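You operate a simulated robot arm through the tools that you are given. There is no shell and no other tool. Be economical: measure what you need, move in short steps, check, and stop when the job is done.

Carry out the task below with a simulated two-armed robot. There is one attempt and no reset: what you move stays moved.

TASK
Carry the divider with both arms and set it on the top of the cage. Then put two of the capsuled bottles from the card crate on the top of the pale table. Then pull the corks drawer open. Do these in the order given. Set down upright: capsuled bottle.

It is judged by the outcome, as a careful person would: the job done as asked, and still so three seconds after it is handed in. It fails if anything else is knocked over, pushed out of place, dropped, spilled or broken.

THE ROBOT
Two 7-joint arms with fingered hands on one trunk, on a base that drives. Base frame: it is fixed to the floor where the robot stands at the start and does not move with it; the origin is under the middle of the robot, x ahead of it, y to its left, z up; the surface under the hand at the start is at about z = 54. Units: cm, rad, N and s.
The left shoulder is at the start at [7.1, 15.4, 121.1], the right one opposite. With the tool pointing down near the work surface each hand reaches from about 10 to 70 cm from the robot's upright axis, wherever it stands, measured 20 degrees to its own side. Places, roughly: capsuled bottle (6x6x24 cm) [-710, 260, 70]; corks drawer [60, 190, 90]; top of the cage [-250, -150, 140]; top of the pale table [-240, 70, 80]. Payload 4 kg a hand.
The TCP of each hand is the grasp point between the finger pads, 3 cm short of the fingertips. In the tool frame z runs along the fingers and y along their closing line. The gripper opens to 10.4 cm. The gripper's body begins 3.5 cm behind the TCP. The gripper is a hand of 3 fingers: y runs from the thumb to the fingers, the wrist lies at [-1.5, -10.4, -17.8] in the tool frame.
Orientation is told as [roll, pitch, yaw] about the base's x, y, z axes, in that order, counted from this pose: with the fingers straight down and the wrist toward the robot, the tool's x, y and z point along [0, 1, 0], [1, 0, 0] and [0, 0, -1] of the base frame.

THE INTERFACE
- The arms move only by the tool apply_moves. It takes "left_increments", "right_increments" or both (then of equal length, played together; a hand with none holds still); each is a list of rows, each a list of 2 entries, a list of its own where there are three numbers: the shift along the tool's x, y, z in cm, then the turn, a rotation vector about the tool's x, y, z in rad. In form: [[[dx, dy, dz], [ax, ay, az]], ...]. A call has 1 to 10 rows; each row shifts and turns the commanded pose from where the row before left it, along the tool's axes as they then stand. Rows are played at 5 a second. More than 5 cm and 0.15 rad between two rows, and nothing of the call is played. A pose out of reach is approached as far as the arm can. The call stops where the force on the tool passes 40 N (or 10 N more than at its start, if that is more) or the arm is blocked; 0.2 s more then pass. In this call time passes only in rows, and 0.2 s behind the last. The reply holds the time, the measured pose of the TCP, the force on the tool along the base axes, the opening and the grip force, in the units named above and with some noise, with the torque about the TCP (base axes, N m) and any sound that the robot's microphone picked up.
- Cameras (640 x 400 px; columns grow to the right, rows downward): "scene" is now at [10.02, -3.22, 139.89]; the picture's right is [-0.55, -0.84, -0.00], its down [-0.77, 0.51, -0.39] and it looks along [0.33, -0.22, -0.92] (base axes); focal length 272 px, centre (320, 200). "left" rides on the left gripper at [-6.4, -9.4, -11.7] in its tool frame; the picture's right is [-0.72, -0.33, 0.61], its down [0.64, -0.65, 0.40] and it looks along [0.27, 0.68, 0.68] (tool axes); focal length 238 px, centre (320, 200). "right" rides on the right gripper at [6.4, -9.4, -11.7] in its tool frame; the picture's right is [-0.72, 0.33, -0.61], its down [-0.64, -0.65, 0.40] and it looks along [-0.27, 0.68, 0.68] (tool axes); focal length 238 px, centre (320, 200). There is no depth. A picture from a camera that has moved, and an enlarged one, comes with that camera's place and axes in the base frame and with its lens.
- camera(camera): a new picture of that camera. The clock stands still meanwhile.
- raise_lower(by): slides the trunk up (or, below 0, down) by that many cm; the arms and the scene camera ride with it, the base frame stays. It gives what a move gives, with no picture.
- steer(legs): drives the robot by 1 to 6 legs, each [ahead, left, turn to the left] in cm, cm and rad, along the robot's own axes; the way and the turn of a leg run together, so that a leg with both is an arc; at most 150 cm and 3.142 rad a leg. The arms and the cameras ride along, it lands a little off, and it stops where it bumps. It gives what a move gives.
- move_fingers(index, middle, thumb_bend, thumb_turn, hand): sets how far each is bent, from 0 (flat) to 100 (curled in); at 30 the hand is open as for a grip, at 70 the pads meet at the TCP. One left out holds its place. A second passes; each finger stops where it meets its share of the squeeze, and holds until it gets a number again. It is the only way to open and close the hand. It gives what a move gives, with no picture; readings hold the bend of each and the force on the fingers (four entries, about 0 where the hand has none), thumb and palm. thumb_turn goes from beside the hand (0) to across from the fingers (100), as for a grip.
- aim_head(pan, tilt): turns the head with the scene camera to pan (to the left, within 1.501 rad either way) and tilt (down, from -0.506 to 1.204), counted from straight ahead of the robot. It gives what a move gives.
- zoom(camera, box): a new picture of the part [left, top, right, bottom] of that camera's present view, enlarged. The clock stands still meanwhile.
- finish_job(): hands the job in; it is judged then, once.

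Work in short steps. Places have to be worked out from the pictures, the camera data and where the tool is seen: move nearer, look again, correct. Check each grasp and each placing, and mend what went wrong. You have 165 turns and 118 pictures in all, those below and enlarged ones among them. Open the grippers and draw the arms clear of the work before you hand the job in, unless the task says otherwise; then end with one line.

The tools are called after "Request:" as a command line: name --argument value ..., lists and objects as JSON in quotes. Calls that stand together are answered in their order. apply_moves: Moves the arms, as the interface text tells. Its arguments: {"type":"object","properties":{"left_increments":{"type":"array","items":{"type":"array"}},"right_increments":{"type":"array","items":{"type":"array"}}},"required":[]} The other tools are called the same way: raise_lower (by) slides the trunk up or down; move_fingers (index, middle, thumb_bend, thumb_turn, hand) moves the fingers one by one; steer (legs) drives the base; aim_head (pan, tilt) turns the head that bears the scene camera; camera (camera) takes a picture; zoom (camera, box) takes an enlarged picture of a part of a camera's view; finish_job () hands the job in.

At the start:

```text
time_s: 0.0
left_ee_pos: [30.57, 0.81, 76.2]
left_tool_rot: [0.0, 0.0, 0.0]
left_wrist_force: [0.1, 0.5, -0.3]
left_ft_torque: [0.02, 0.01, -0.01]
left_opening: 10.35
left_grip_force: 0.0
left_shape: jaw
left_bend: [30.0, 30.0, 30.0, 98.0]
left_finger forces: [0.0, 0.0, 0.0, 0.1, 0.0, 0.0]
right_ee_pos: [27.89, -24.88, 81.11]
right_tool_rot: [0.003, 0.001, 0.001]
right_wrist_force: [0.3, 0.1, 0.5]
right_ft_torque: [-0.01, 0.01, -0.01]
right_opening: 10.35
right_grip_force: 0.1
right_shape: jaw
right_bend: [30.0, 30.0, 30.0, 98.0]
right_finger forces: [0.0, 0.0, 0.1, 0.0, 0.0, 0.1]
trunk travel left (down, up): [-62.7, 31.3]
robot x, y, heading: [0.1, 0.17, 0.001]
head pan, tilt: [-0.583, 1.164]
```

scene: 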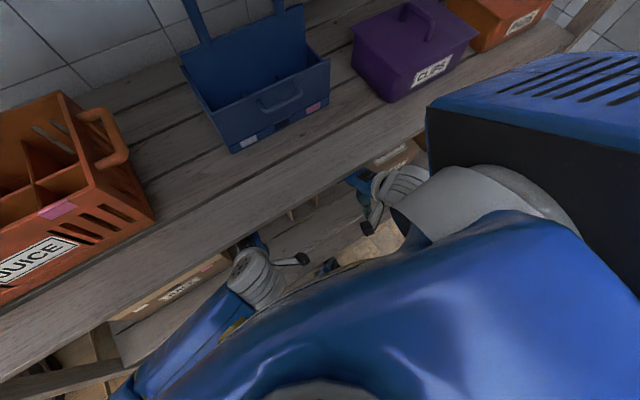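
right: 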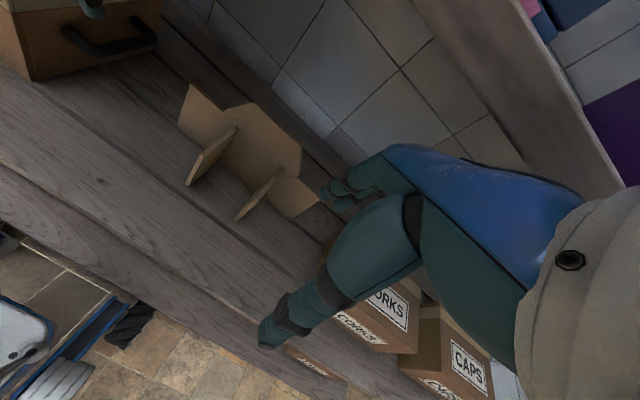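
left: 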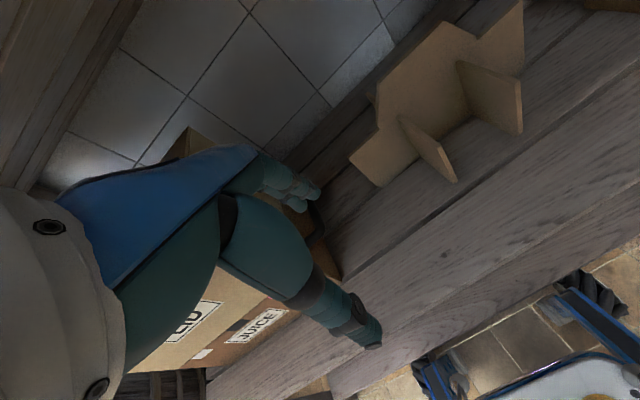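

The wrist cameras show a cardboard divider on the lower shelf; I aim the head lower and look straight ahead to see it better.

Request:
aim_head --pan 0 --tilt 0.6

Request:
camera --camera "scene"

Request:
zoom --camera "left" --box '[300, 0, 640, 212]'

Request:
zoom --camera "right" --box '[100, 50, 420, 250]'

```text
time_s: 1.0
left_ee_pos: [30.5, 0.91, 76.27]
left_tool_rot: [0.001, 0.001, -0.001]
left_wrist_force: [0.6, 0.2, -0.7]
left_ft_torque: [0.01, -0.02, 0.01]
left_opening: 10.35
left_grip_force: 0.1
left_shape: jaw
left_bend: [30.0, 30.0, 30.0, 98.0]
left_finger forces: [0.0, 0.0, 0.0, 0.1, 0.0, 0.0]
right_ee_pos: [27.83, -24.89, 81.17]
right_tool_rot: [0.002, 0.002, 0.002]
right_wrist_force: [-0.3, 0.9, -0.7]
right_ft_torque: [-0.01, 0.0, 0.0]
right_opening: 10.38
right_grip_force: 0.0
right_shape: jaw
right_bend: [30.0, 30.0, 30.0, 98.0]
right_finger forces: [0.0, 0.0, 0.1, 0.1, 0.1, 0.0]
trunk travel left (down, up): [-62.7, 31.3]
robot x, y, heading: [-0.48, 0.09, -0.001]
head pan, tilt: [0.0, 0.6]
```

```text
114 pictures are left
camera scene: at [13.97, -0.01, 144.13], right [0.0, -1.0, 0.0], down [-0.57, 0.0, -0.82], along [0.82, 0.0, -0.57], focal length 272 px, centre (320, 200)
```

scene: 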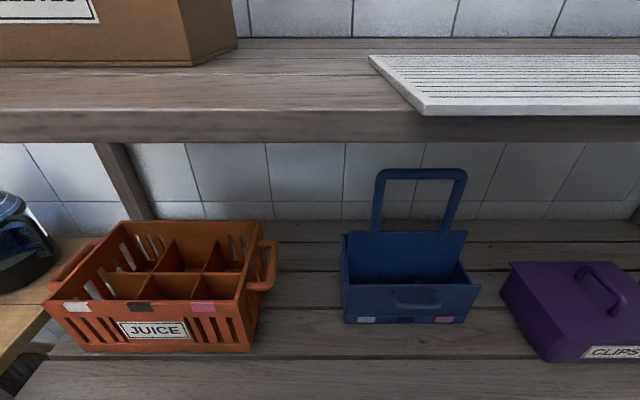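

```text
1.88 times, centred on (470, 106) of left
camera zoom: at [21.19, -5.56, 87.92], right [-0.33, -0.72, -0.61], down [-0.65, 0.64, -0.4], along [0.68, 0.27, -0.68], focal length 449 px, centre (38, 377)
```

zoom: 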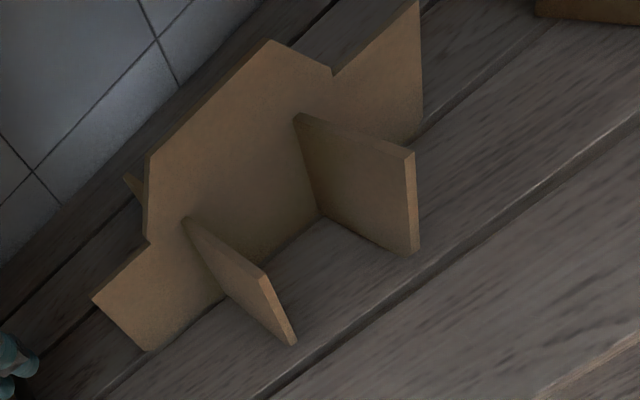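

```text
2.00 times, centred on (260, 150) of right
camera zoom: at [18.51, -18.47, 92.94], right [0.33, -0.72, 0.61], down [-0.65, -0.64, -0.4], along [0.68, -0.27, -0.68], focal length 477 px, centre (440, 300)
```

zoom: 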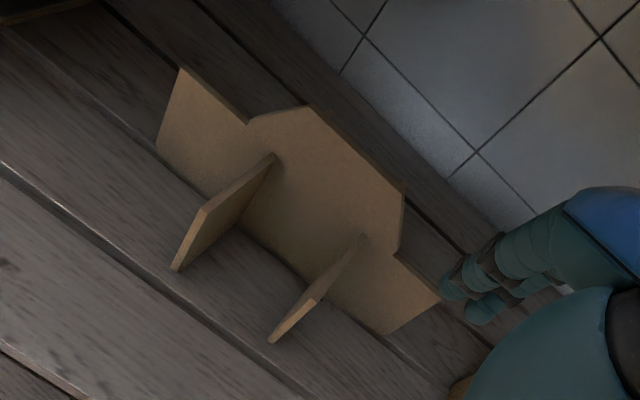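

The divider stands on the lower shelf (z 54) beneath a middle shelf (underside about z 92): panel at x≈48 from y≈-3 to -30, wings' top z≈63.5, centre top z≈69.5. I back off and centre on it so that I can lower the trunk and reach in.

Request:
steer --legs '[[-25, 0, 0], [0, -16.5, 0]]'

Request:
aim_head --pan 0 --tilt 0.9

Request:
raise_lower --by -30

Request:
camera --camera "scene"

```text
time_s: 3.9
left_ee_pos: [5.65, -15.0, 76.1]
left_tool_rot: [-0.005, 0.002, 0.006]
left_wrist_force: [-0.4, 0.8, -0.6]
left_ft_torque: [-0.02, -0.01, 0.0]
left_opening: 10.37
left_grip_force: 0.0
left_shape: jaw
left_bend: [30.0, 30.0, 30.0, 98.0]
left_finger forces: [0.0, 0.0, 0.0, 0.0, 0.1, 0.0]
right_ee_pos: [2.97, -40.76, 81.21]
right_tool_rot: [-0.004, 0.001, 0.006]
right_wrist_force: [-0.2, 0.4, 0.0]
right_ft_torque: [-0.03, -0.01, 0.02]
right_opening: 10.34
right_grip_force: 0.0
right_shape: jaw
right_bend: [30.0, 30.0, 30.0, 98.0]
right_finger forces: [0.0, 0.0, 0.0, 0.0, 0.0, 0.0]
trunk travel left (down, up): [-62.7, 31.3]
robot x, y, heading: [-24.67, -16.26, 0.006]
head pan, tilt: [0.0, 0.6]
```

```text
time_s: 4.7
left_ee_pos: [5.62, -15.37, 76.22]
left_tool_rot: [0.001, 0.002, 0.009]
left_wrist_force: [0.3, -0.1, 0.2]
left_ft_torque: [-0.03, 0.02, -0.01]
left_opening: 10.35
left_grip_force: 0.1
left_shape: jaw
left_bend: [30.0, 30.0, 30.0, 98.0]
left_finger forces: [0.0, 0.0, 0.0, 0.1, 0.0, 0.0]
right_ee_pos: [3.11, -41.04, 81.28]
right_tool_rot: [0.0, 0.001, 0.008]
right_wrist_force: [-0.6, -0.5, 0.2]
right_ft_torque: [0.04, -0.01, 0.03]
right_opening: 10.36
right_grip_force: 0.0
right_shape: jaw
right_bend: [30.0, 30.0, 30.0, 98.0]
right_finger forces: [0.1, 0.1, 0.0, 0.0, 0.0, 0.0]
trunk travel left (down, up): [-62.7, 31.3]
robot x, y, heading: [-25.07, -16.51, 0.005]
head pan, tilt: [0.0, 0.901]
```

```text
time_s: 7.7
left_ee_pos: [5.64, -15.42, 46.17]
left_tool_rot: [0.001, 0.001, 0.006]
left_wrist_force: [0.4, 0.0, 0.2]
left_ft_torque: [0.05, 0.02, 0.03]
left_opening: 10.35
left_grip_force: 0.1
left_shape: jaw
left_bend: [30.0, 30.0, 30.0, 98.0]
left_finger forces: [0.0, 0.0, 0.0, 0.0, 0.1, 0.1]
right_ee_pos: [3.08, -41.23, 51.21]
right_tool_rot: [0.003, -0.001, 0.006]
right_wrist_force: [1.2, 0.0, 0.1]
right_ft_torque: [-0.01, -0.02, -0.01]
right_opening: 10.36
right_grip_force: 0.0
right_shape: jaw
right_bend: [30.0, 30.0, 30.0, 98.0]
right_finger forces: [0.0, 0.0, 0.1, 0.0, 0.0, 0.1]
trunk travel left (down, up): [-32.7, 61.3]
robot x, y, heading: [-24.74, -16.41, 0.009]
head pan, tilt: [0.0, 0.901]
```

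```text
111 pictures are left
camera scene: at [-12.28, -16.4, 111.67], right [0.01, -1.0, 0.0], down [-0.78, 0.0, -0.62], along [0.62, 0.0, -0.78], focal length 272 px, centre (320, 200)
```

scene: 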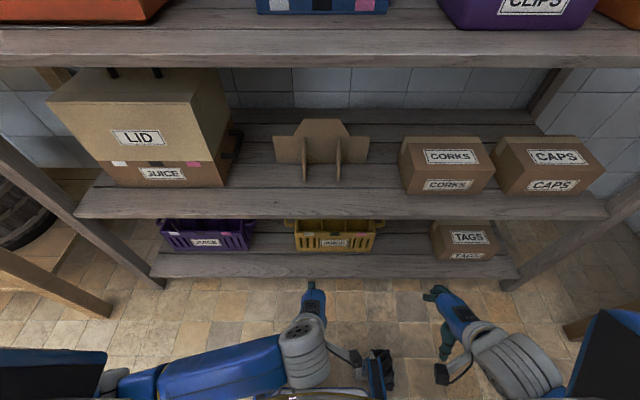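

View is clear: divider between LID/JUICE box and CORKS box. I raise the hands to about z 71, space them ±10 about the divider's middle, and tilt the fingers forward.

Request:
apply_moves --left_increments '[[[1.8, 0, -5], [0, 0, 0]], [[1.8, 0, -5], [0, 0, 0]], [[1.8, 0, -5], [0, 0, 0]], [[1.8, 0, -5], [0, 0, 0]], [[1.7, 0, -5], [0, 0, 0]], [[0, 0, 0], [-0.15, 0, 0]], [[0, 0, 0], [-0.15, 0, 0]], [[0, 0, 0], [-0.15, 0, 0]]]' --right_increments '[[[2.9, 0, -4], [0, 0, 0]], [[2.9, 0, -4], [0, 0, 0]], [[2.9, 0, -4], [0, 0, 0]], [[2.9, 0, -4], [0, 0, 0]], [[2.9, 0, -4], [0, 0, 0]], [[0, 0, 0], [-0.15, 0, 0]], [[0, 0, 0], [-0.15, 0, 0]], [[0, 0, 0], [-0.15, 0, 0]]]'

Request:
camera --camera "scene"

```text
refused: row 1 steps farther than a row can; nothing moved
```

```text
110 pictures are left
camera scene: at [-12.28, -16.4, 111.67], right [0.01, -1.0, 0.0], down [-0.78, 0.0, -0.62], along [0.62, 0.0, -0.78], focal length 272 px, centre (320, 200)
```

scene: 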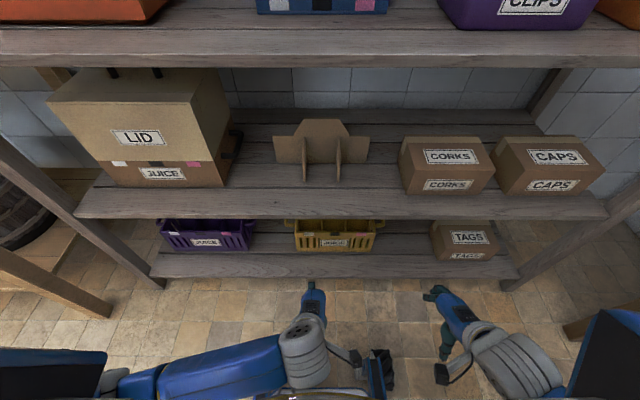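

The vector sum exceeded 5 cm; I use smaller steps.

Request:
apply_moves --left_increments '[[[1.5, 0, -4.2], [0, 0, 0]], [[1.5, 0, -4.2], [0, 0, 0]], [[1.5, 0, -4.2], [0, 0, 0]], [[1.5, 0, -4.2], [0, 0, 0]], [[1.5, 0, -4.2], [0, 0, 0]], [[1.5, 0, -4.2], [0, 0, 0]], [[0, 0, 0], [-0.15, 0, 0]], [[0, 0, 0], [-0.15, 0, 0]], [[0, 0, 0], [-0.15, 0, 0]]]' --right_increments '[[[2.45, 0, -3.3], [0, 0, 0]], [[2.45, 0, -3.3], [0, 0, 0]], [[2.45, 0, -3.3], [0, 0, 0]], [[2.45, 0, -3.3], [0, 0, 0]], [[2.45, 0, -3.3], [0, 0, 0]], [[2.45, 0, -3.3], [0, 0, 0]], [[0, 0, 0], [-0.15, 0, 0]], [[0, 0, 0], [-0.15, 0, 0]], [[0, 0, 0], [-0.15, 0, 0]]]'

Request:
camera --camera "scene"

```text
time_s: 8.4
left_ee_pos: [5.7, -11.92, 57.67]
left_tool_rot: [0.006, -0.003, 0.002]
left_wrist_force: [-0.4, -1.0, 0.1]
left_ft_torque: [0.01, 0.0, 0.03]
left_opening: 10.4
left_grip_force: 0.0
left_shape: jaw
left_bend: [30.0, 30.0, 30.0, 98.0]
left_finger forces: [0.1, 0.0, 0.0, 0.1, 0.0, 0.0]
left hand out of reach, approached as far as the arm can: row 3
right_ee_pos: [3.81, -40.01, 51.47]
right_tool_rot: [-0.209, 0.078, 0.184]
right_wrist_force: [0.0, 0.7, -0.1]
right_ft_torque: [0.01, -0.01, 0.04]
right_opening: 10.39
right_grip_force: 0.0
right_shape: jaw
right_bend: [30.0, 30.0, 30.0, 97.0]
right_finger forces: [0.0, 0.0, 0.0, 0.0, 0.1, 0.0]
right hand out of reach, approached as far as the arm can: row 1, 2, 3
trunk travel left (down, up): [-32.7, 61.3]
robot x, y, heading: [-25.13, -16.52, 0.007]
head pan, tilt: [0.0, 0.901]
stopped in row 3 (right hand): the arm was blocked; the commanded pose is now the measured one
```

```text
109 pictures are left
camera scene: at [-12.36, -16.61, 111.67], right [0.01, -1.0, 0.0], down [-0.78, 0.0, -0.62], along [0.62, 0.01, -0.78], focal length 272 px, centre (320, 200)
```

scene: 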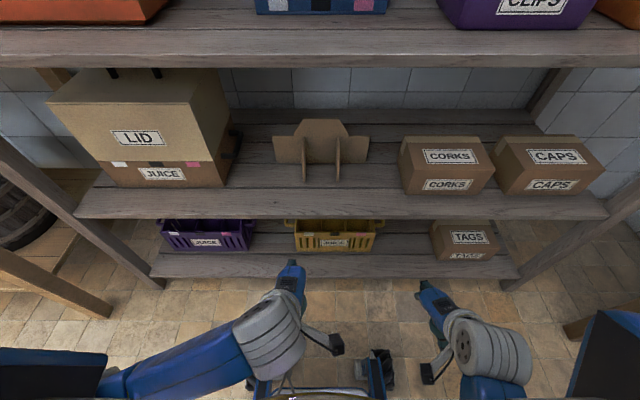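

The right arm is blocked this near the body; I back off 25 cm more so the hands can work further out.

Request:
steer --legs '[[-25, 0, 0]]'

Request:
apply_moves --left_increments '[[[0.6, 4.8, 0], [0, 0, 0]], [[0.6, 4.8, 0], [0, 0, 0]], [[0.6, 4.8, 0], [0, 0, 0]], [[0.6, 4.8, 0], [0, 0, 0]], [[0.6, 4.8, 0], [0, 0, 0]]]' --right_increments '[[[0, 4.8, 0], [0.04, 0, 0.04]], [[0, 4.8, 0], [0.04, 0, 0.04]], [[0, 4.8, 0], [0, 0, 0.04]], [[0, 4.8, 0], [0, 0, 0.04]], [[0, 4.8, 0], [0, 0, 0.02]]]'

```text
time_s: 10.2
left_ee_pos: [-19.13, -11.61, 57.8]
left_tool_rot: [0.001, -0.001, 0.01]
left_wrist_force: [-0.1, 0.2, 0.2]
left_ft_torque: [-0.02, -0.01, 0.0]
left_opening: 10.37
left_grip_force: 0.0
left_shape: jaw
left_bend: [30.0, 30.0, 30.0, 98.0]
left_finger forces: [0.1, 0.1, 0.0, 0.0, 0.0, 0.1]
right_ee_pos: [-20.92, -39.79, 51.52]
right_tool_rot: [-0.212, 0.076, 0.192]
right_wrist_force: [0.5, -1.0, -0.2]
right_ft_torque: [0.01, -0.03, 0.01]
right_opening: 10.36
right_grip_force: 0.0
right_shape: jaw
right_bend: [30.0, 30.0, 30.0, 97.0]
right_finger forces: [0.1, 0.0, 0.1, 0.0, 0.1, 0.1]
trunk travel left (down, up): [-32.7, 61.3]
robot x, y, heading: [-49.79, -16.76, 0.01]
head pan, tilt: [0.0, 0.901]
```

```text
time_s: 11.4
left_ee_pos: [4.73, -7.89, 57.35]
left_tool_rot: [0.014, 0.004, 0.013]
left_wrist_force: [0.4, -0.1, 0.1]
left_ft_torque: [-0.03, 0.01, 0.03]
left_opening: 10.37
left_grip_force: 0.1
left_shape: jaw
left_bend: [30.0, 30.0, 30.0, 98.0]
left_finger forces: [0.0, 0.1, 0.0, 0.1, 0.0, 0.1]
right_ee_pos: [2.98, -37.27, 48.56]
right_tool_rot: [-0.233, 0.118, -0.003]
right_wrist_force: [-0.2, 0.2, -0.2]
right_ft_torque: [-0.01, 0.03, 0.01]
right_opening: 10.41
right_grip_force: 0.0
right_shape: jaw
right_bend: [30.0, 30.0, 30.0, 97.0]
right_finger forces: [0.1, 0.0, 0.1, 0.0, 0.1, 0.0]
trunk travel left (down, up): [-32.7, 61.3]
robot x, y, heading: [-49.28, -17.1, 0.009]
head pan, tilt: [0.0, 0.901]
```

Now straighten the right hand, raise both to about z 70 and tilt the fingers forward.

Request:
apply_moves --left_increments '[[[0.2, 0, -2.5], [0, 0, 0]], [[0.2, 0, -2.5], [0, 0, 0]], [[0.2, 0, -2.5], [0, 0, 0]], [[0.2, 0, -2.5], [0, 0, 0]], [[0.2, 0, -2.5], [0, 0, 0]], [[0, 0, 0], [0, 0, 0]], [[0, 0, 0], [-0.12, 0, 0]], [[0, 0, 0], [-0.12, 0, 0]], [[0, 0, 0], [-0.12, 0, 0]], [[0, 0, 0], [-0.12, 0, 0]]]' --right_increments '[[[0, 0, -2], [-0.06, 0.12, 0]], [[0, 0, -2], [-0.06, 0.113, 0]], [[1.4, 0.5, -3.2], [0, 0, 0]], [[1.4, 0.5, -3.2], [0, 0, 0]], [[1.4, 0, -3.2], [0, 0, 0]], [[1.4, 0, -3.2], [0, 0, 0]], [[1.4, 0, -3.2], [-0.12, 0, 0]], [[1.4, 0, -1.2], [-0.12, 0, 0]], [[1.4, 0, 0], [-0.12, 0, 0]], [[1.4, 0, 0], [-0.12, 0, 0]]]'

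Request:
camera --camera "scene"

```text
time_s: 13.7
left_ee_pos: [4.87, -7.49, 70.4]
left_tool_rot: [-0.001, -0.486, 0.009]
left_wrist_force: [-0.2, 0.0, 1.4]
left_ft_torque: [-0.01, 0.0, -0.01]
left_opening: 10.38
left_grip_force: 0.0
left_shape: jaw
left_bend: [30.0, 30.0, 30.0, 98.0]
left_finger forces: [0.0, 0.0, 0.1, 0.0, 0.0, 0.0]
right_ee_pos: [3.78, -25.52, 69.98]
right_tool_rot: [-0.001, -0.487, 0.014]
right_wrist_force: [-0.5, 0.8, 0.4]
right_ft_torque: [0.02, 0.01, 0.01]
right_opening: 10.41
right_grip_force: 0.0
right_shape: jaw
right_bend: [30.0, 30.0, 30.0, 97.0]
right_finger forces: [0.0, 0.1, 0.1, 0.0, 0.1, 0.1]
trunk travel left (down, up): [-32.7, 61.3]
robot x, y, heading: [-49.68, -16.47, 0.013]
head pan, tilt: [0.0, 0.901]
```

```text
108 pictures are left
camera scene: at [-37.02, -16.33, 111.66], right [0.01, -1.0, 0.0], down [-0.78, -0.01, -0.62], along [0.62, 0.01, -0.78], focal length 272 px, centre (320, 200)
```

scene: 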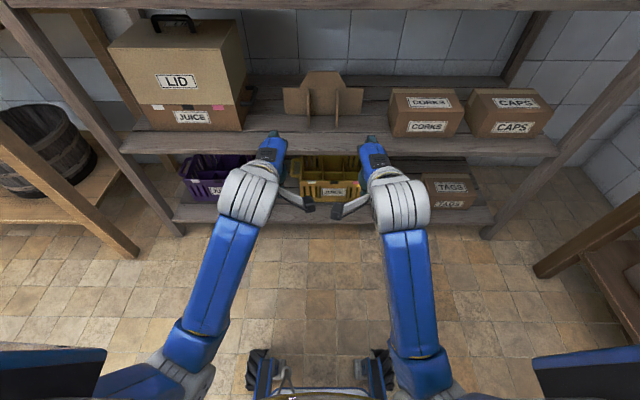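

Arms look well posed. I drive 33 cm ahead and check before going over the panel.

Request:
steer --legs '[[33, 0, -0.012]]'

Request:
camera --camera "left"

Request:
camera --camera "right"

Request:
camera --camera "scene"

```text
time_s: 15.9
left_ee_pos: [38.49, -7.53, 70.13]
left_tool_rot: [0.004, -0.481, 0.002]
left_wrist_force: [1.1, 0.6, -0.4]
left_ft_torque: [0.02, 0.01, 0.02]
left_opening: 10.39
left_grip_force: 0.1
left_shape: jaw
left_bend: [30.0, 30.0, 30.0, 98.0]
left_finger forces: [0.0, 0.0, 0.0, 0.1, 0.0, 0.0]
right_ee_pos: [37.36, -25.73, 69.85]
right_tool_rot: [0.001, -0.482, 0.006]
right_wrist_force: [0.1, 0.5, -0.8]
right_ft_torque: [0.01, -0.01, 0.01]
right_opening: 10.42
right_grip_force: 0.1
right_shape: jaw
right_bend: [30.0, 30.0, 30.0, 97.0]
right_finger forces: [0.0, 0.0, 0.0, 0.0, 0.1, 0.0]
trunk travel left (down, up): [-32.7, 61.3]
robot x, y, heading: [-15.92, -16.55, 0.008]
head pan, tilt: [0.0, 0.901]
```

```text
107 pictures are left
camera left: at [24.84, -13.93, 76.21], right [0.0, -0.72, -0.7], down [-0.39, 0.64, -0.66], along [0.92, 0.27, -0.28], focal length 238 px, centre (320, 200)
```

left: 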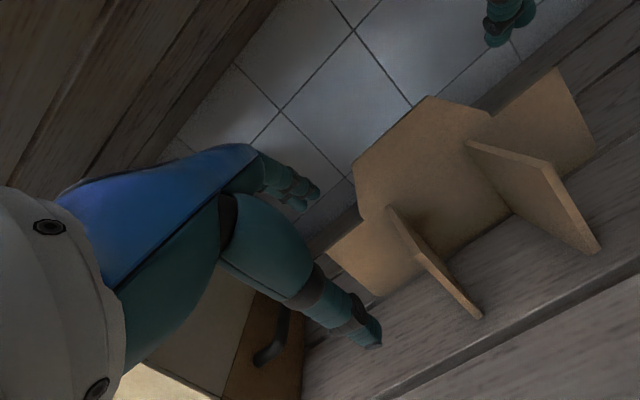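

```text
106 pictures are left
camera right: at [23.63, -19.38, 75.91], right [0.01, -0.72, 0.69], down [-0.39, -0.64, -0.66], along [0.92, -0.26, -0.28], focal length 238 px, centre (320, 200)
```

right: 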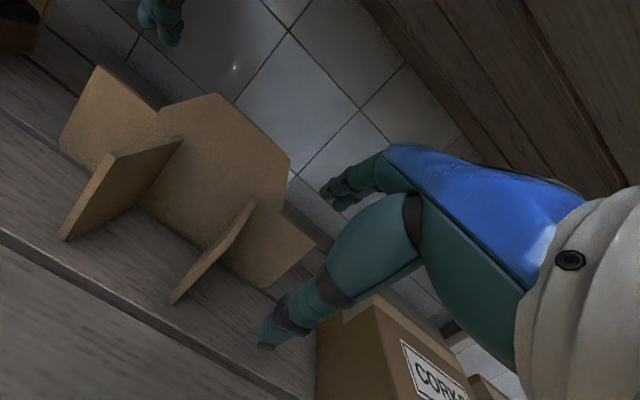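

```text
105 pictures are left
camera scene: at [-3.31, -16.23, 111.64], right [0.01, -1.0, 0.0], down [-0.79, 0.0, -0.62], along [0.62, 0.0, -0.79], focal length 272 px, centre (320, 200)
```

scene: 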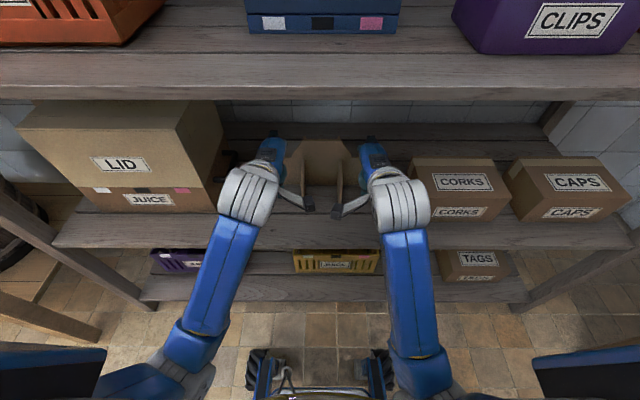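

Triangulation confirms the panel at x≈47.8. Move both hands ahead (horizontally) so the open fingers straddle the panel wings.

Request:
apply_moves --left_increments '[[[0.15, 2.13, 1.11], [0, 0, 0]], [[0.15, 2.13, 1.11], [0, 0, 0]], [[0.15, 2.13, 1.11], [0, 0, 0]], [[0.15, 2.13, 1.11], [0, 0, 0]]]' --right_increments '[[[0, 2.37, 1.24], [0, 0, 0]], [[0, 2.37, 1.24], [0, 0, 0]], [[0, 2.37, 1.24], [0, 0, 0]], [[0, 2.37, 1.24], [0, 0, 0]]]'

Request:
camera --camera "left"

Request:
camera --camera "right"

```text
time_s: 16.9
left_ee_pos: [48.15, -6.83, 70.47]
left_tool_rot: [0.004, -0.485, 0.002]
left_wrist_force: [-0.7, 0.3, 0.6]
left_ft_torque: [0.01, -0.01, 0.01]
left_opening: 10.39
left_grip_force: 0.0
left_shape: jaw
left_bend: [30.0, 30.0, 30.0, 98.0]
left_finger forces: [0.0, 0.0, 0.0, 0.1, 0.0, 0.1]
right_ee_pos: [48.07, -25.6, 69.76]
right_tool_rot: [0.002, -0.483, 0.005]
right_wrist_force: [-1.0, -1.4, -0.2]
right_ft_torque: [0.05, 0.0, 0.0]
right_opening: 10.39
right_grip_force: 0.1
right_shape: jaw
right_bend: [30.0, 30.0, 30.0, 97.0]
right_finger forces: [0.0, 0.0, 0.1, 0.0, 0.0, 0.1]
trunk travel left (down, up): [-32.7, 61.3]
robot x, y, heading: [-16.09, -16.56, 0.0]
head pan, tilt: [0.0, 0.901]
```

```text
104 pictures are left
camera left: at [34.39, -13.19, 76.44], right [0.0, -0.72, -0.7], down [-0.39, 0.64, -0.66], along [0.92, 0.27, -0.28], focal length 238 px, centre (320, 200)
```

left: 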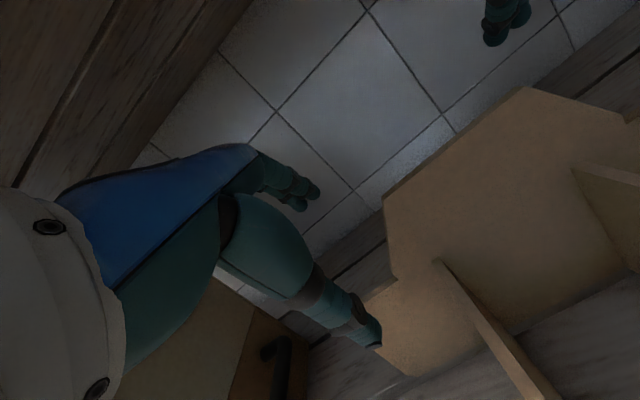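

```text
103 pictures are left
camera right: at [34.3, -19.2, 75.93], right [0.01, -0.72, 0.69], down [-0.39, -0.64, -0.66], along [0.92, -0.26, -0.28], focal length 238 px, centre (320, 200)
```

right: 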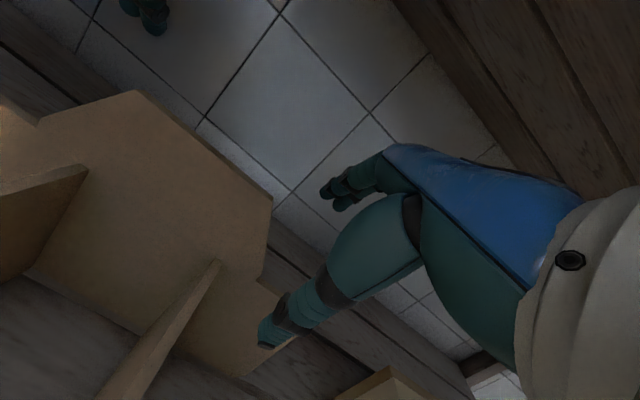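

Fin lies at y≈-12, the wing is about y -3.3…-8.6 (other side -24.3…-30.2). I shift the hands outward a bit, then descend while straightening the fingers to vertical.

Request:
apply_moves --left_increments '[[[1.2, 0, 0], [0, 0, 0]], [[0, -0.98, 1.86], [0.12, 0, 0]], [[0, -0.75, 1.96], [0.12, 0, 0]], [[0, -0.51, 2.04], [0.12, 0, 0]], [[0, -0.26, 2.08], [0.12, 0, 0]]]' --right_increments '[[[-1.4, 0, 0], [0, 0, 0]], [[0, -0.98, 1.86], [0.12, 0, 0]], [[0, -0.75, 1.96], [0.12, 0, 0]], [[0, -0.51, 2.04], [0.12, 0, 0]], [[0, -0.26, 2.08], [0.12, 0, 0]]]'

Request:
camera --camera "left"

Request:
camera --camera "right"

```text
time_s: 18.1
left_ee_pos: [47.9, -8.23, 61.43]
left_tool_rot: [0.007, -0.002, 0.01]
left_wrist_force: [0.9, -1.0, -0.1]
left_ft_torque: [-0.03, -0.01, 0.01]
left_opening: 10.35
left_grip_force: 0.0
left_shape: jaw
left_bend: [30.0, 30.0, 30.0, 98.0]
left_finger forces: [0.0, 0.1, 0.1, 0.1, 0.1, 0.0]
left hand out of reach, approached as far as the arm can: row 2, 3, 4, 5
right_ee_pos: [48.01, -26.98, 61.49]
right_tool_rot: [0.002, -0.001, 0.003]
right_wrist_force: [-0.8, -0.6, -0.4]
right_ft_torque: [0.0, 0.0, 0.0]
right_opening: 10.4
right_grip_force: 0.0
right_shape: jaw
right_bend: [30.0, 30.0, 30.0, 97.0]
right_finger forces: [0.0, 0.0, 0.0, 0.1, 0.1, 0.0]
trunk travel left (down, up): [-32.7, 61.3]
robot x, y, heading: [-16.45, -16.5, 0.007]
head pan, tilt: [0.0, 0.901]
```

```text
102 pictures are left
camera left: at [38.52, -14.89, 73.16], right [-0.32, -0.72, -0.62], down [-0.66, 0.64, -0.4], along [0.68, 0.28, -0.67], focal length 238 px, centre (320, 200)
```

left: 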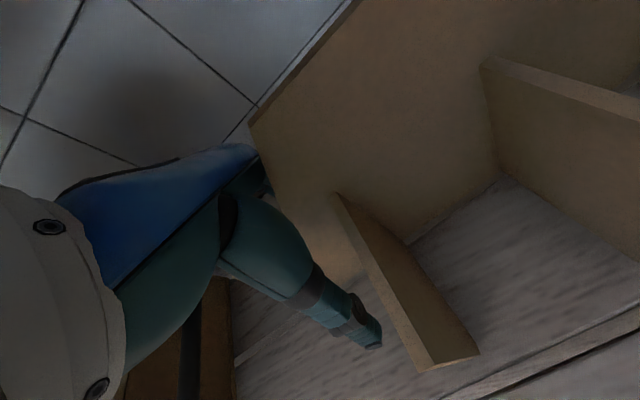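

```text
101 pictures are left
camera right: at [38.61, -20.71, 73.23], right [0.33, -0.72, 0.61], down [-0.65, -0.64, -0.41], along [0.69, -0.26, -0.68], focal length 238 px, centre (320, 200)
```

right: 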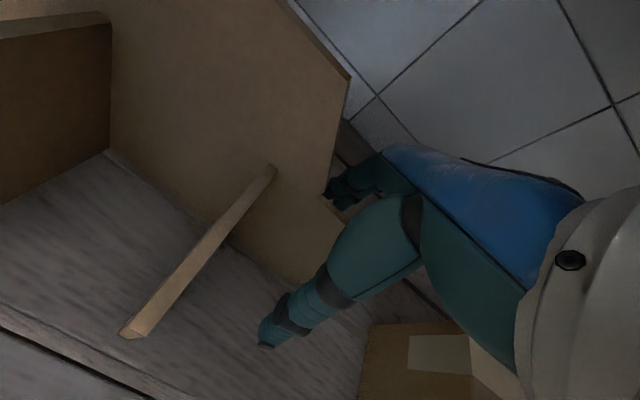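

The left hand landed at y≈-8.2, a bit too near the fin; I try to shift it outward.

Request:
apply_moves --left_increments '[[[1.0, 0, 0], [0, 0, 0]], [[1.2, 0, 0], [0, 0, 0]]]'

```text
time_s: 18.7
left_ee_pos: [47.56, -8.29, 61.49]
left_tool_rot: [0.007, -0.004, 0.014]
left_wrist_force: [0.2, 0.2, 0.2]
left_ft_torque: [0.01, -0.02, -0.02]
left_opening: 10.41
left_grip_force: 0.1
left_shape: jaw
left_bend: [30.0, 30.0, 30.0, 98.0]
left_finger forces: [0.0, 0.0, 0.0, 0.0, 0.1, 0.0]
left hand out of reach, approached as far as the arm can: row 1, 2
right_ee_pos: [47.99, -27.0, 61.58]
right_tool_rot: [0.001, -0.005, 0.004]
right_wrist_force: [-0.9, -0.9, -0.9]
right_ft_torque: [0.02, -0.01, 0.0]
right_opening: 10.4
right_grip_force: 0.1
right_shape: jaw
right_bend: [30.0, 30.0, 30.0, 97.0]
right_finger forces: [0.0, 0.0, 0.0, 0.0, 0.1, 0.0]
trunk travel left (down, up): [-32.7, 61.3]
robot x, y, heading: [-15.8, -16.37, -0.001]
head pan, tilt: [0.0, 0.901]
```

It's at a joint limit but -8.3 still clears the fin (-12). I take the unreachable command back so commanded and measured agree.

Request:
apply_moves --left_increments '[[[-1.1, 0, 0], [0, 0, 0]], [[-1.1, 0, 0], [0, 0, 0]]]'

Request:
move_fingers --hand "left" --index 58 --middle 58 --thumb_bend 58

Request:
move_fingers --hand "right" --index 58 --middle 58 --thumb_bend 58

Request:
camera --camera "left"

Request:
camera --camera "right"

```text
time_s: 19.3
left_ee_pos: [47.6, -10.48, 61.41]
left_tool_rot: [0.003, -0.003, 0.005]
left_wrist_force: [-0.5, 1.0, 0.8]
left_ft_torque: [-0.05, -0.02, -0.01]
left_opening: 10.39
left_grip_force: 0.2
left_shape: jaw
left_bend: [30.0, 30.0, 30.0, 98.0]
left_finger forces: [0.1, 0.0, 0.1, 0.1, 0.0, 0.4]
right_ee_pos: [47.87, -27.11, 61.51]
right_tool_rot: [-0.002, -0.002, 0.006]
right_wrist_force: [-0.4, -0.2, -0.2]
right_ft_torque: [0.01, 0.03, -0.03]
right_opening: 10.39
right_grip_force: 0.2
right_shape: jaw
right_bend: [30.0, 30.0, 30.0, 97.0]
right_finger forces: [0.1, 0.0, 0.0, 0.0, 0.0, 0.1]
trunk travel left (down, up): [-32.7, 61.3]
robot x, y, heading: [-16.08, -16.42, -0.002]
head pan, tilt: [0.0, 0.901]
```

```text
time_s: 20.3
left_ee_pos: [47.77, -10.45, 61.41]
left_tool_rot: [0.0, -0.003, 0.002]
left_wrist_force: [0.0, 0.2, -0.1]
left_ft_torque: [-0.05, 0.03, 0.02]
left_opening: 3.46
left_grip_force: 0.1
left_shape: fingers
left_bend: [57.0, 57.0, 57.0, 98.0]
left_finger forces: [0.0, 0.0, 0.0, 0.0, 0.0, 0.5]
right_ee_pos: [47.96, -26.99, 61.51]
right_tool_rot: [0.001, -0.005, 0.006]
right_wrist_force: [-0.8, -0.1, 0.2]
right_ft_torque: [0.02, 0.03, 0.02]
right_opening: 10.4
right_grip_force: 0.0
right_shape: jaw
right_bend: [30.0, 30.0, 30.0, 97.0]
right_finger forces: [0.0, 0.0, 0.1, 0.0, 0.0, 0.0]
trunk travel left (down, up): [-32.7, 61.3]
robot x, y, heading: [-16.57, -16.81, 0.007]
head pan, tilt: [0.0, 0.901]
```

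```text
time_s: 21.3
left_ee_pos: [47.69, -10.46, 61.51]
left_tool_rot: [0.001, -0.005, 0.005]
left_wrist_force: [-0.4, 1.5, 0.6]
left_ft_torque: [-0.06, -0.01, 0.01]
left_opening: 3.47
left_grip_force: 0.6
left_shape: fingers
left_bend: [57.0, 57.0, 57.0, 98.0]
left_finger forces: [0.0, 0.1, 0.0, 0.0, 0.0, 0.6]
right_ee_pos: [48.07, -27.01, 61.53]
right_tool_rot: [-0.001, -0.003, 0.006]
right_wrist_force: [0.6, -0.1, 0.3]
right_ft_torque: [-0.02, 0.0, -0.03]
right_opening: 3.46
right_grip_force: 0.2
right_shape: fingers
right_bend: [57.0, 57.0, 57.0, 97.0]
right_finger forces: [0.0, 0.0, 0.0, 0.1, 0.0, 0.0]
trunk travel left (down, up): [-32.7, 61.3]
robot x, y, heading: [-16.36, -16.17, 0.011]
head pan, tilt: [0.0, 0.901]
```

```text
100 pictures are left
camera left: at [38.25, -16.93, 73.2], right [-0.32, -0.72, -0.62], down [-0.65, 0.64, -0.41], along [0.69, 0.27, -0.68], focal length 238 px, centre (320, 200)
```

left: 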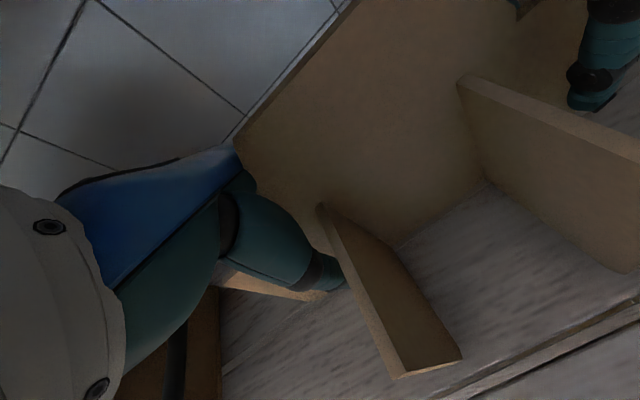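

```text
99 pictures are left
camera right: at [38.55, -20.68, 73.3], right [0.33, -0.72, 0.61], down [-0.65, -0.64, -0.41], along [0.69, -0.26, -0.68], focal length 238 px, centre (320, 200)
```

right: 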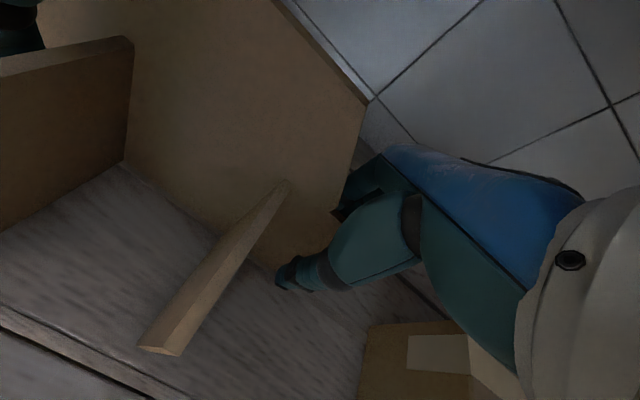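

The divider got nudged about 1 cm to -y by the left hand (it sits in the gap fine). I move the left hand back outward by 2 cm.

Request:
apply_moves --left_increments '[[[1.0, 0, 0], [0, 0, 0]], [[1.0, 0, 0], [0, 0, 0]]]'

Request:
camera --camera "left"

```text
time_s: 21.9
left_ee_pos: [47.68, -8.46, 61.72]
left_tool_rot: [0.005, -0.004, 0.008]
left_wrist_force: [-0.1, 0.0, 0.1]
left_ft_torque: [0.0, 0.0, -0.01]
left_opening: 3.43
left_grip_force: 0.0
left_shape: fingers
left_bend: [57.0, 57.0, 57.0, 98.0]
left_finger forces: [0.1, 0.0, 0.0, 0.1, 0.0, 0.0]
right_ee_pos: [47.91, -27.15, 61.57]
right_tool_rot: [0.001, -0.004, 0.006]
right_wrist_force: [0.2, -0.1, 0.0]
right_ft_torque: [0.01, -0.01, -0.01]
right_opening: 3.41
right_grip_force: 0.0
right_shape: fingers
right_bend: [57.0, 57.0, 57.0, 97.0]
right_finger forces: [0.1, 0.1, 0.0, 0.1, 0.1, 0.0]
trunk travel left (down, up): [-32.7, 61.3]
robot x, y, heading: [-15.86, -16.37, 0.003]
head pan, tilt: [0.0, 0.901]
```

```text
98 pictures are left
camera left: at [38.18, -15.01, 73.22], right [-0.32, -0.72, -0.62], down [-0.66, 0.64, -0.4], along [0.68, 0.28, -0.67], focal length 238 px, centre (320, 200)
```

left: 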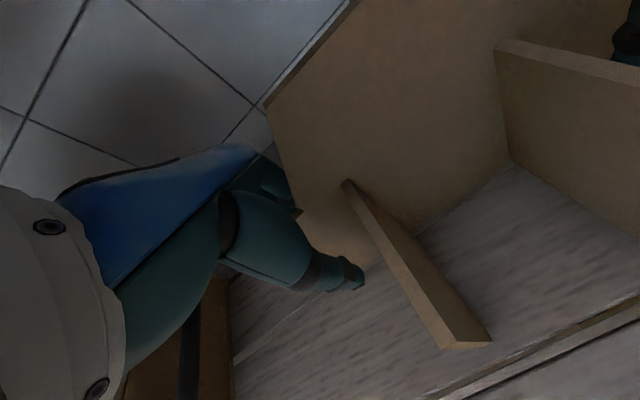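

Good: thumb is in front, fingers behind the wing. Close both hands.

Request:
move_fingers --hand "left" --index 75 --middle 75 --thumb_bend 75

Request:
move_fingers --hand "right" --index 75 --middle 75 --thumb_bend 75

```text
time_s: 22.9
left_ee_pos: [47.6, -8.55, 61.5]
left_tool_rot: [0.007, -0.003, 0.008]
left_wrist_force: [-0.3, -0.3, -0.2]
left_ft_torque: [-0.06, 0.07, -0.09]
left_opening: 0.09
left_grip_force: 10.2
left_shape: fingers
left_bend: [74.0, 73.0, 70.0, 97.0]
left_finger forces: [6.2, 4.0, 0.0, 0.1, 10.4, 0.1]
right_ee_pos: [48.05, -26.96, 61.62]
right_tool_rot: [0.0, -0.004, 0.004]
right_wrist_force: [0.6, 0.0, -0.7]
right_ft_torque: [0.03, -0.01, 0.0]
right_opening: 3.47
right_grip_force: 0.2
right_shape: fingers
right_bend: [57.0, 57.0, 57.0, 97.0]
right_finger forces: [0.0, 0.3, 0.1, 0.0, 0.0, 0.0]
trunk travel left (down, up): [-32.7, 61.3]
robot x, y, heading: [-16.2, -16.11, 0.004]
head pan, tilt: [0.0, 0.901]
```

```text
time_s: 23.9
left_ee_pos: [47.44, -8.51, 61.48]
left_tool_rot: [0.004, -0.005, 0.009]
left_wrist_force: [0.7, -0.1, 0.3]
left_ft_torque: [-0.04, 0.07, -0.08]
left_opening: 0.12
left_grip_force: 10.9
left_shape: fingers
left_bend: [74.0, 73.0, 70.0, 97.0]
left_finger forces: [5.2, 5.6, 0.0, 0.0, 11.1, 0.1]
right_ee_pos: [47.93, -27.0, 61.62]
right_tool_rot: [0.001, -0.005, 0.007]
right_wrist_force: [1.1, -1.0, 0.9]
right_ft_torque: [0.07, 0.06, 0.07]
right_opening: 0.13
right_grip_force: 11.0
right_shape: fingers
right_bend: [74.0, 73.0, 69.0, 97.0]
right_finger forces: [5.8, 5.4, 0.0, 0.0, 10.9, 0.0]
trunk travel left (down, up): [-32.7, 61.3]
robot x, y, heading: [-16.02, -16.18, 0.008]
head pan, tilt: [0.0, 0.901]
```

Grip about 11 N each, likely on the panel; I squeeze a little more and check the view.

Request:
move_fingers --hand "left" --index 85 --middle 85 --thumb_bend 85

Request:
move_fingers --hand "right" --index 85 --middle 85 --thumb_bend 85

Request:
camera --camera "left"

Request:
camera --camera "right"

```text
time_s: 24.9
left_ee_pos: [47.56, -8.41, 61.5]
left_tool_rot: [0.007, -0.005, 0.007]
left_wrist_force: [-0.8, 0.7, -0.3]
left_ft_torque: [-0.01, 0.22, -0.25]
left_opening: 0.1
left_grip_force: 25.7
left_shape: fingers
left_bend: [77.0, 77.0, 69.0, 97.0]
left_finger forces: [10.3, 14.6, 0.0, 0.0, 26.1, 0.0]
right_ee_pos: [48.01, -26.99, 61.6]
right_tool_rot: [0.001, -0.004, 0.004]
right_wrist_force: [0.2, -1.6, 1.6]
right_ft_torque: [0.07, 0.05, 0.15]
right_opening: 0.1
right_grip_force: 10.2
right_shape: fingers
right_bend: [74.0, 73.0, 69.0, 97.0]
right_finger forces: [5.8, 5.5, 0.1, 0.1, 10.8, 0.0]
trunk travel left (down, up): [-32.7, 61.3]
robot x, y, heading: [-16.33, -16.41, 0.006]
head pan, tilt: [0.0, 0.901]
```

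```text
time_s: 25.9
left_ee_pos: [47.56, -8.46, 61.64]
left_tool_rot: [0.007, -0.006, 0.009]
left_wrist_force: [-0.6, 1.6, 3.0]
left_ft_torque: [-0.04, 0.22, -0.38]
left_opening: 0.08
left_grip_force: 26.6
left_shape: fingers
left_bend: [77.0, 77.0, 69.0, 97.0]
left_finger forces: [10.9, 15.4, 0.0, 0.0, 26.3, 0.0]
right_ee_pos: [47.89, -27.02, 61.56]
right_tool_rot: [0.0, -0.004, 0.005]
right_wrist_force: [-0.4, 0.2, -0.1]
right_ft_torque: [-0.01, 0.18, 0.29]
right_opening: 0.12
right_grip_force: 25.7
right_shape: fingers
right_bend: [78.0, 77.0, 69.0, 97.0]
right_finger forces: [10.9, 14.7, 0.0, 0.1, 26.1, 0.0]
trunk travel left (down, up): [-32.7, 61.3]
robot x, y, heading: [-16.32, -16.59, 0.007]
head pan, tilt: [0.0, 0.901]
```

```text
97 pictures are left
camera left: at [38.17, -15.01, 73.27], right [-0.32, -0.72, -0.62], down [-0.66, 0.64, -0.4], along [0.69, 0.28, -0.67], focal length 238 px, centre (320, 200)
```

left: 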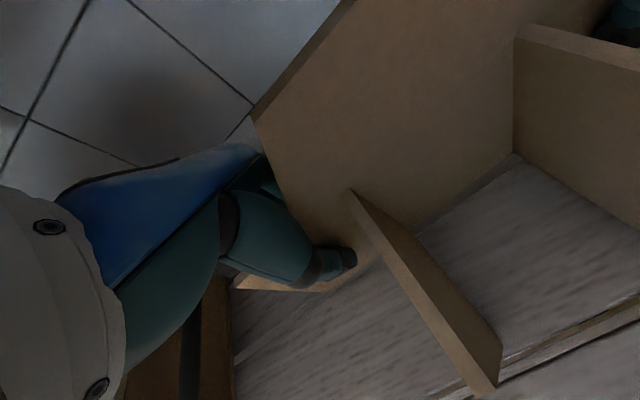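

```text
96 pictures are left
camera right: at [38.53, -20.68, 73.32], right [0.33, -0.72, 0.61], down [-0.65, -0.64, -0.41], along [0.69, -0.26, -0.68], focal length 238 px, centre (320, 200)
```

right: 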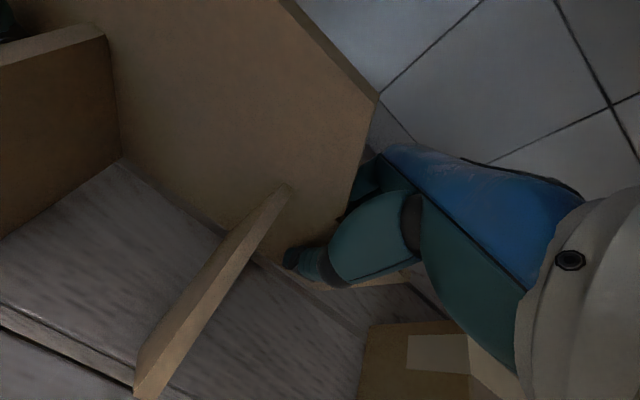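

The grip holds on both wings. Lift 4 cm with the trunk and check.

Request:
raise_lower --by 4

Request:
camera --camera "right"

Request:
camera --camera "left"

```text
time_s: 26.7
left_ee_pos: [47.53, -8.53, 65.46]
left_tool_rot: [0.006, -0.005, 0.009]
left_wrist_force: [0.4, 0.6, -0.9]
left_ft_torque: [-0.06, 0.01, -0.34]
left_opening: 0.09
left_grip_force: 25.4
left_shape: fingers
left_bend: [77.0, 77.0, 69.0, 97.0]
left_finger forces: [10.8, 15.0, 0.1, 0.0, 25.9, 0.0]
right_ee_pos: [47.86, -27.06, 65.58]
right_tool_rot: [-0.001, -0.002, 0.006]
right_wrist_force: [-0.9, -0.1, -1.1]
right_ft_torque: [0.02, -0.04, 0.31]
right_opening: 0.15
right_grip_force: 26.3
right_shape: fingers
right_bend: [78.0, 77.0, 69.0, 97.0]
right_finger forces: [11.8, 14.7, 0.0, 0.0, 26.5, 0.0]
trunk travel left (down, up): [-36.7, 57.3]
robot x, y, heading: [-16.41, -16.4, 0.003]
head pan, tilt: [0.0, 0.901]
```

```text
95 pictures are left
camera right: at [38.6, -20.69, 77.25], right [0.33, -0.72, 0.61], down [-0.65, -0.64, -0.41], along [0.69, -0.26, -0.68], focal length 238 px, centre (320, 200)
```

right: 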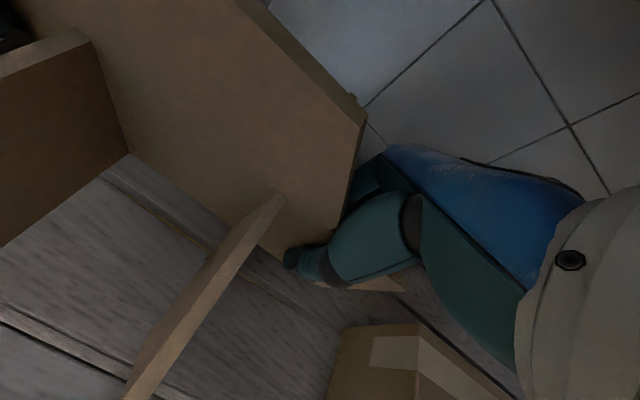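

```text
94 pictures are left
camera left: at [38.23, -15.02, 77.18], right [-0.32, -0.72, -0.62], down [-0.66, 0.64, -0.4], along [0.68, 0.28, -0.67], focal length 238 px, centre (320, 200)
```

left: 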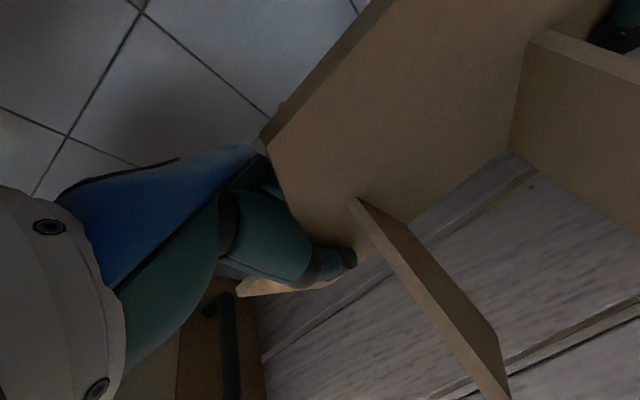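

The divider is lifted with its fins clear of the shelf. I back straight out.

Request:
steer --legs '[[-60, 0, 0]]'

Request:
aim_head --pan 0 --tilt 0.75

Request:
camera --camera "scene"

```text
time_s: 30.1
left_ee_pos: [-12.13, -8.61, 65.62]
left_tool_rot: [0.007, -0.004, 0.015]
left_wrist_force: [-0.5, 0.4, -0.2]
left_ft_torque: [-0.08, 0.04, -0.32]
left_opening: 0.09
left_grip_force: 26.0
left_shape: fingers
left_bend: [77.0, 77.0, 69.0, 97.0]
left_finger forces: [10.7, 15.1, 0.0, 0.0, 25.9, 0.0]
right_ee_pos: [-11.65, -27.16, 65.67]
right_tool_rot: [0.0, -0.003, 0.012]
right_wrist_force: [0.2, -0.4, -0.8]
right_ft_torque: [0.0, -0.03, 0.33]
right_opening: 0.11
right_grip_force: 26.2
right_shape: fingers
right_bend: [78.0, 77.0, 69.0, 97.0]
right_finger forces: [11.9, 14.6, 0.0, 0.0, 26.5, 0.0]
trunk travel left (down, up): [-36.7, 57.3]
robot x, y, heading: [-75.74, -16.62, 0.011]
head pan, tilt: [0.0, 0.901]
```

```text
time_s: 30.8
left_ee_pos: [-12.27, -8.58, 65.63]
left_tool_rot: [0.004, -0.005, 0.014]
left_wrist_force: [-0.7, 0.1, -0.4]
left_ft_torque: [-0.09, 0.02, -0.29]
left_opening: 0.1
left_grip_force: 26.0
left_shape: fingers
left_bend: [77.0, 77.0, 69.0, 97.0]
left_finger forces: [10.7, 15.1, 0.0, 0.0, 26.0, 0.0]
right_ee_pos: [-11.73, -27.1, 65.72]
right_tool_rot: [0.001, -0.005, 0.01]
right_wrist_force: [0.7, 0.1, -0.7]
right_ft_torque: [0.02, -0.02, 0.32]
right_opening: 0.12
right_grip_force: 26.4
right_shape: fingers
right_bend: [78.0, 77.0, 69.0, 97.0]
right_finger forces: [11.8, 14.7, 0.1, 0.0, 26.6, 0.0]
trunk travel left (down, up): [-36.7, 57.3]
robot x, y, heading: [-75.89, -16.53, 0.005]
head pan, tilt: [0.0, 0.75]
```

```text
93 pictures are left
camera scene: at [-62.2, -16.63, 116.82], right [0.01, -1.0, 0.0], down [-0.68, -0.01, -0.73], along [0.73, 0.01, -0.68], focal length 272 px, centre (320, 200)
```

scene: 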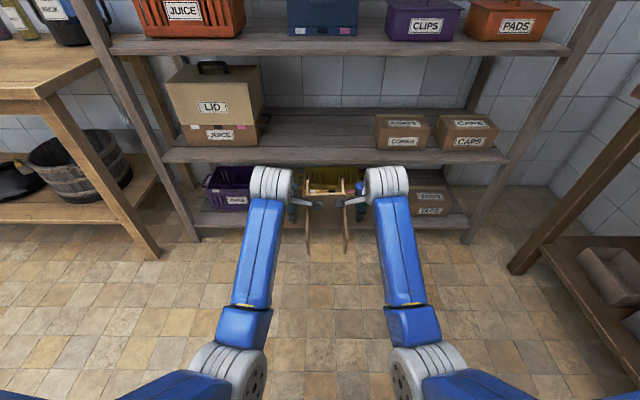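

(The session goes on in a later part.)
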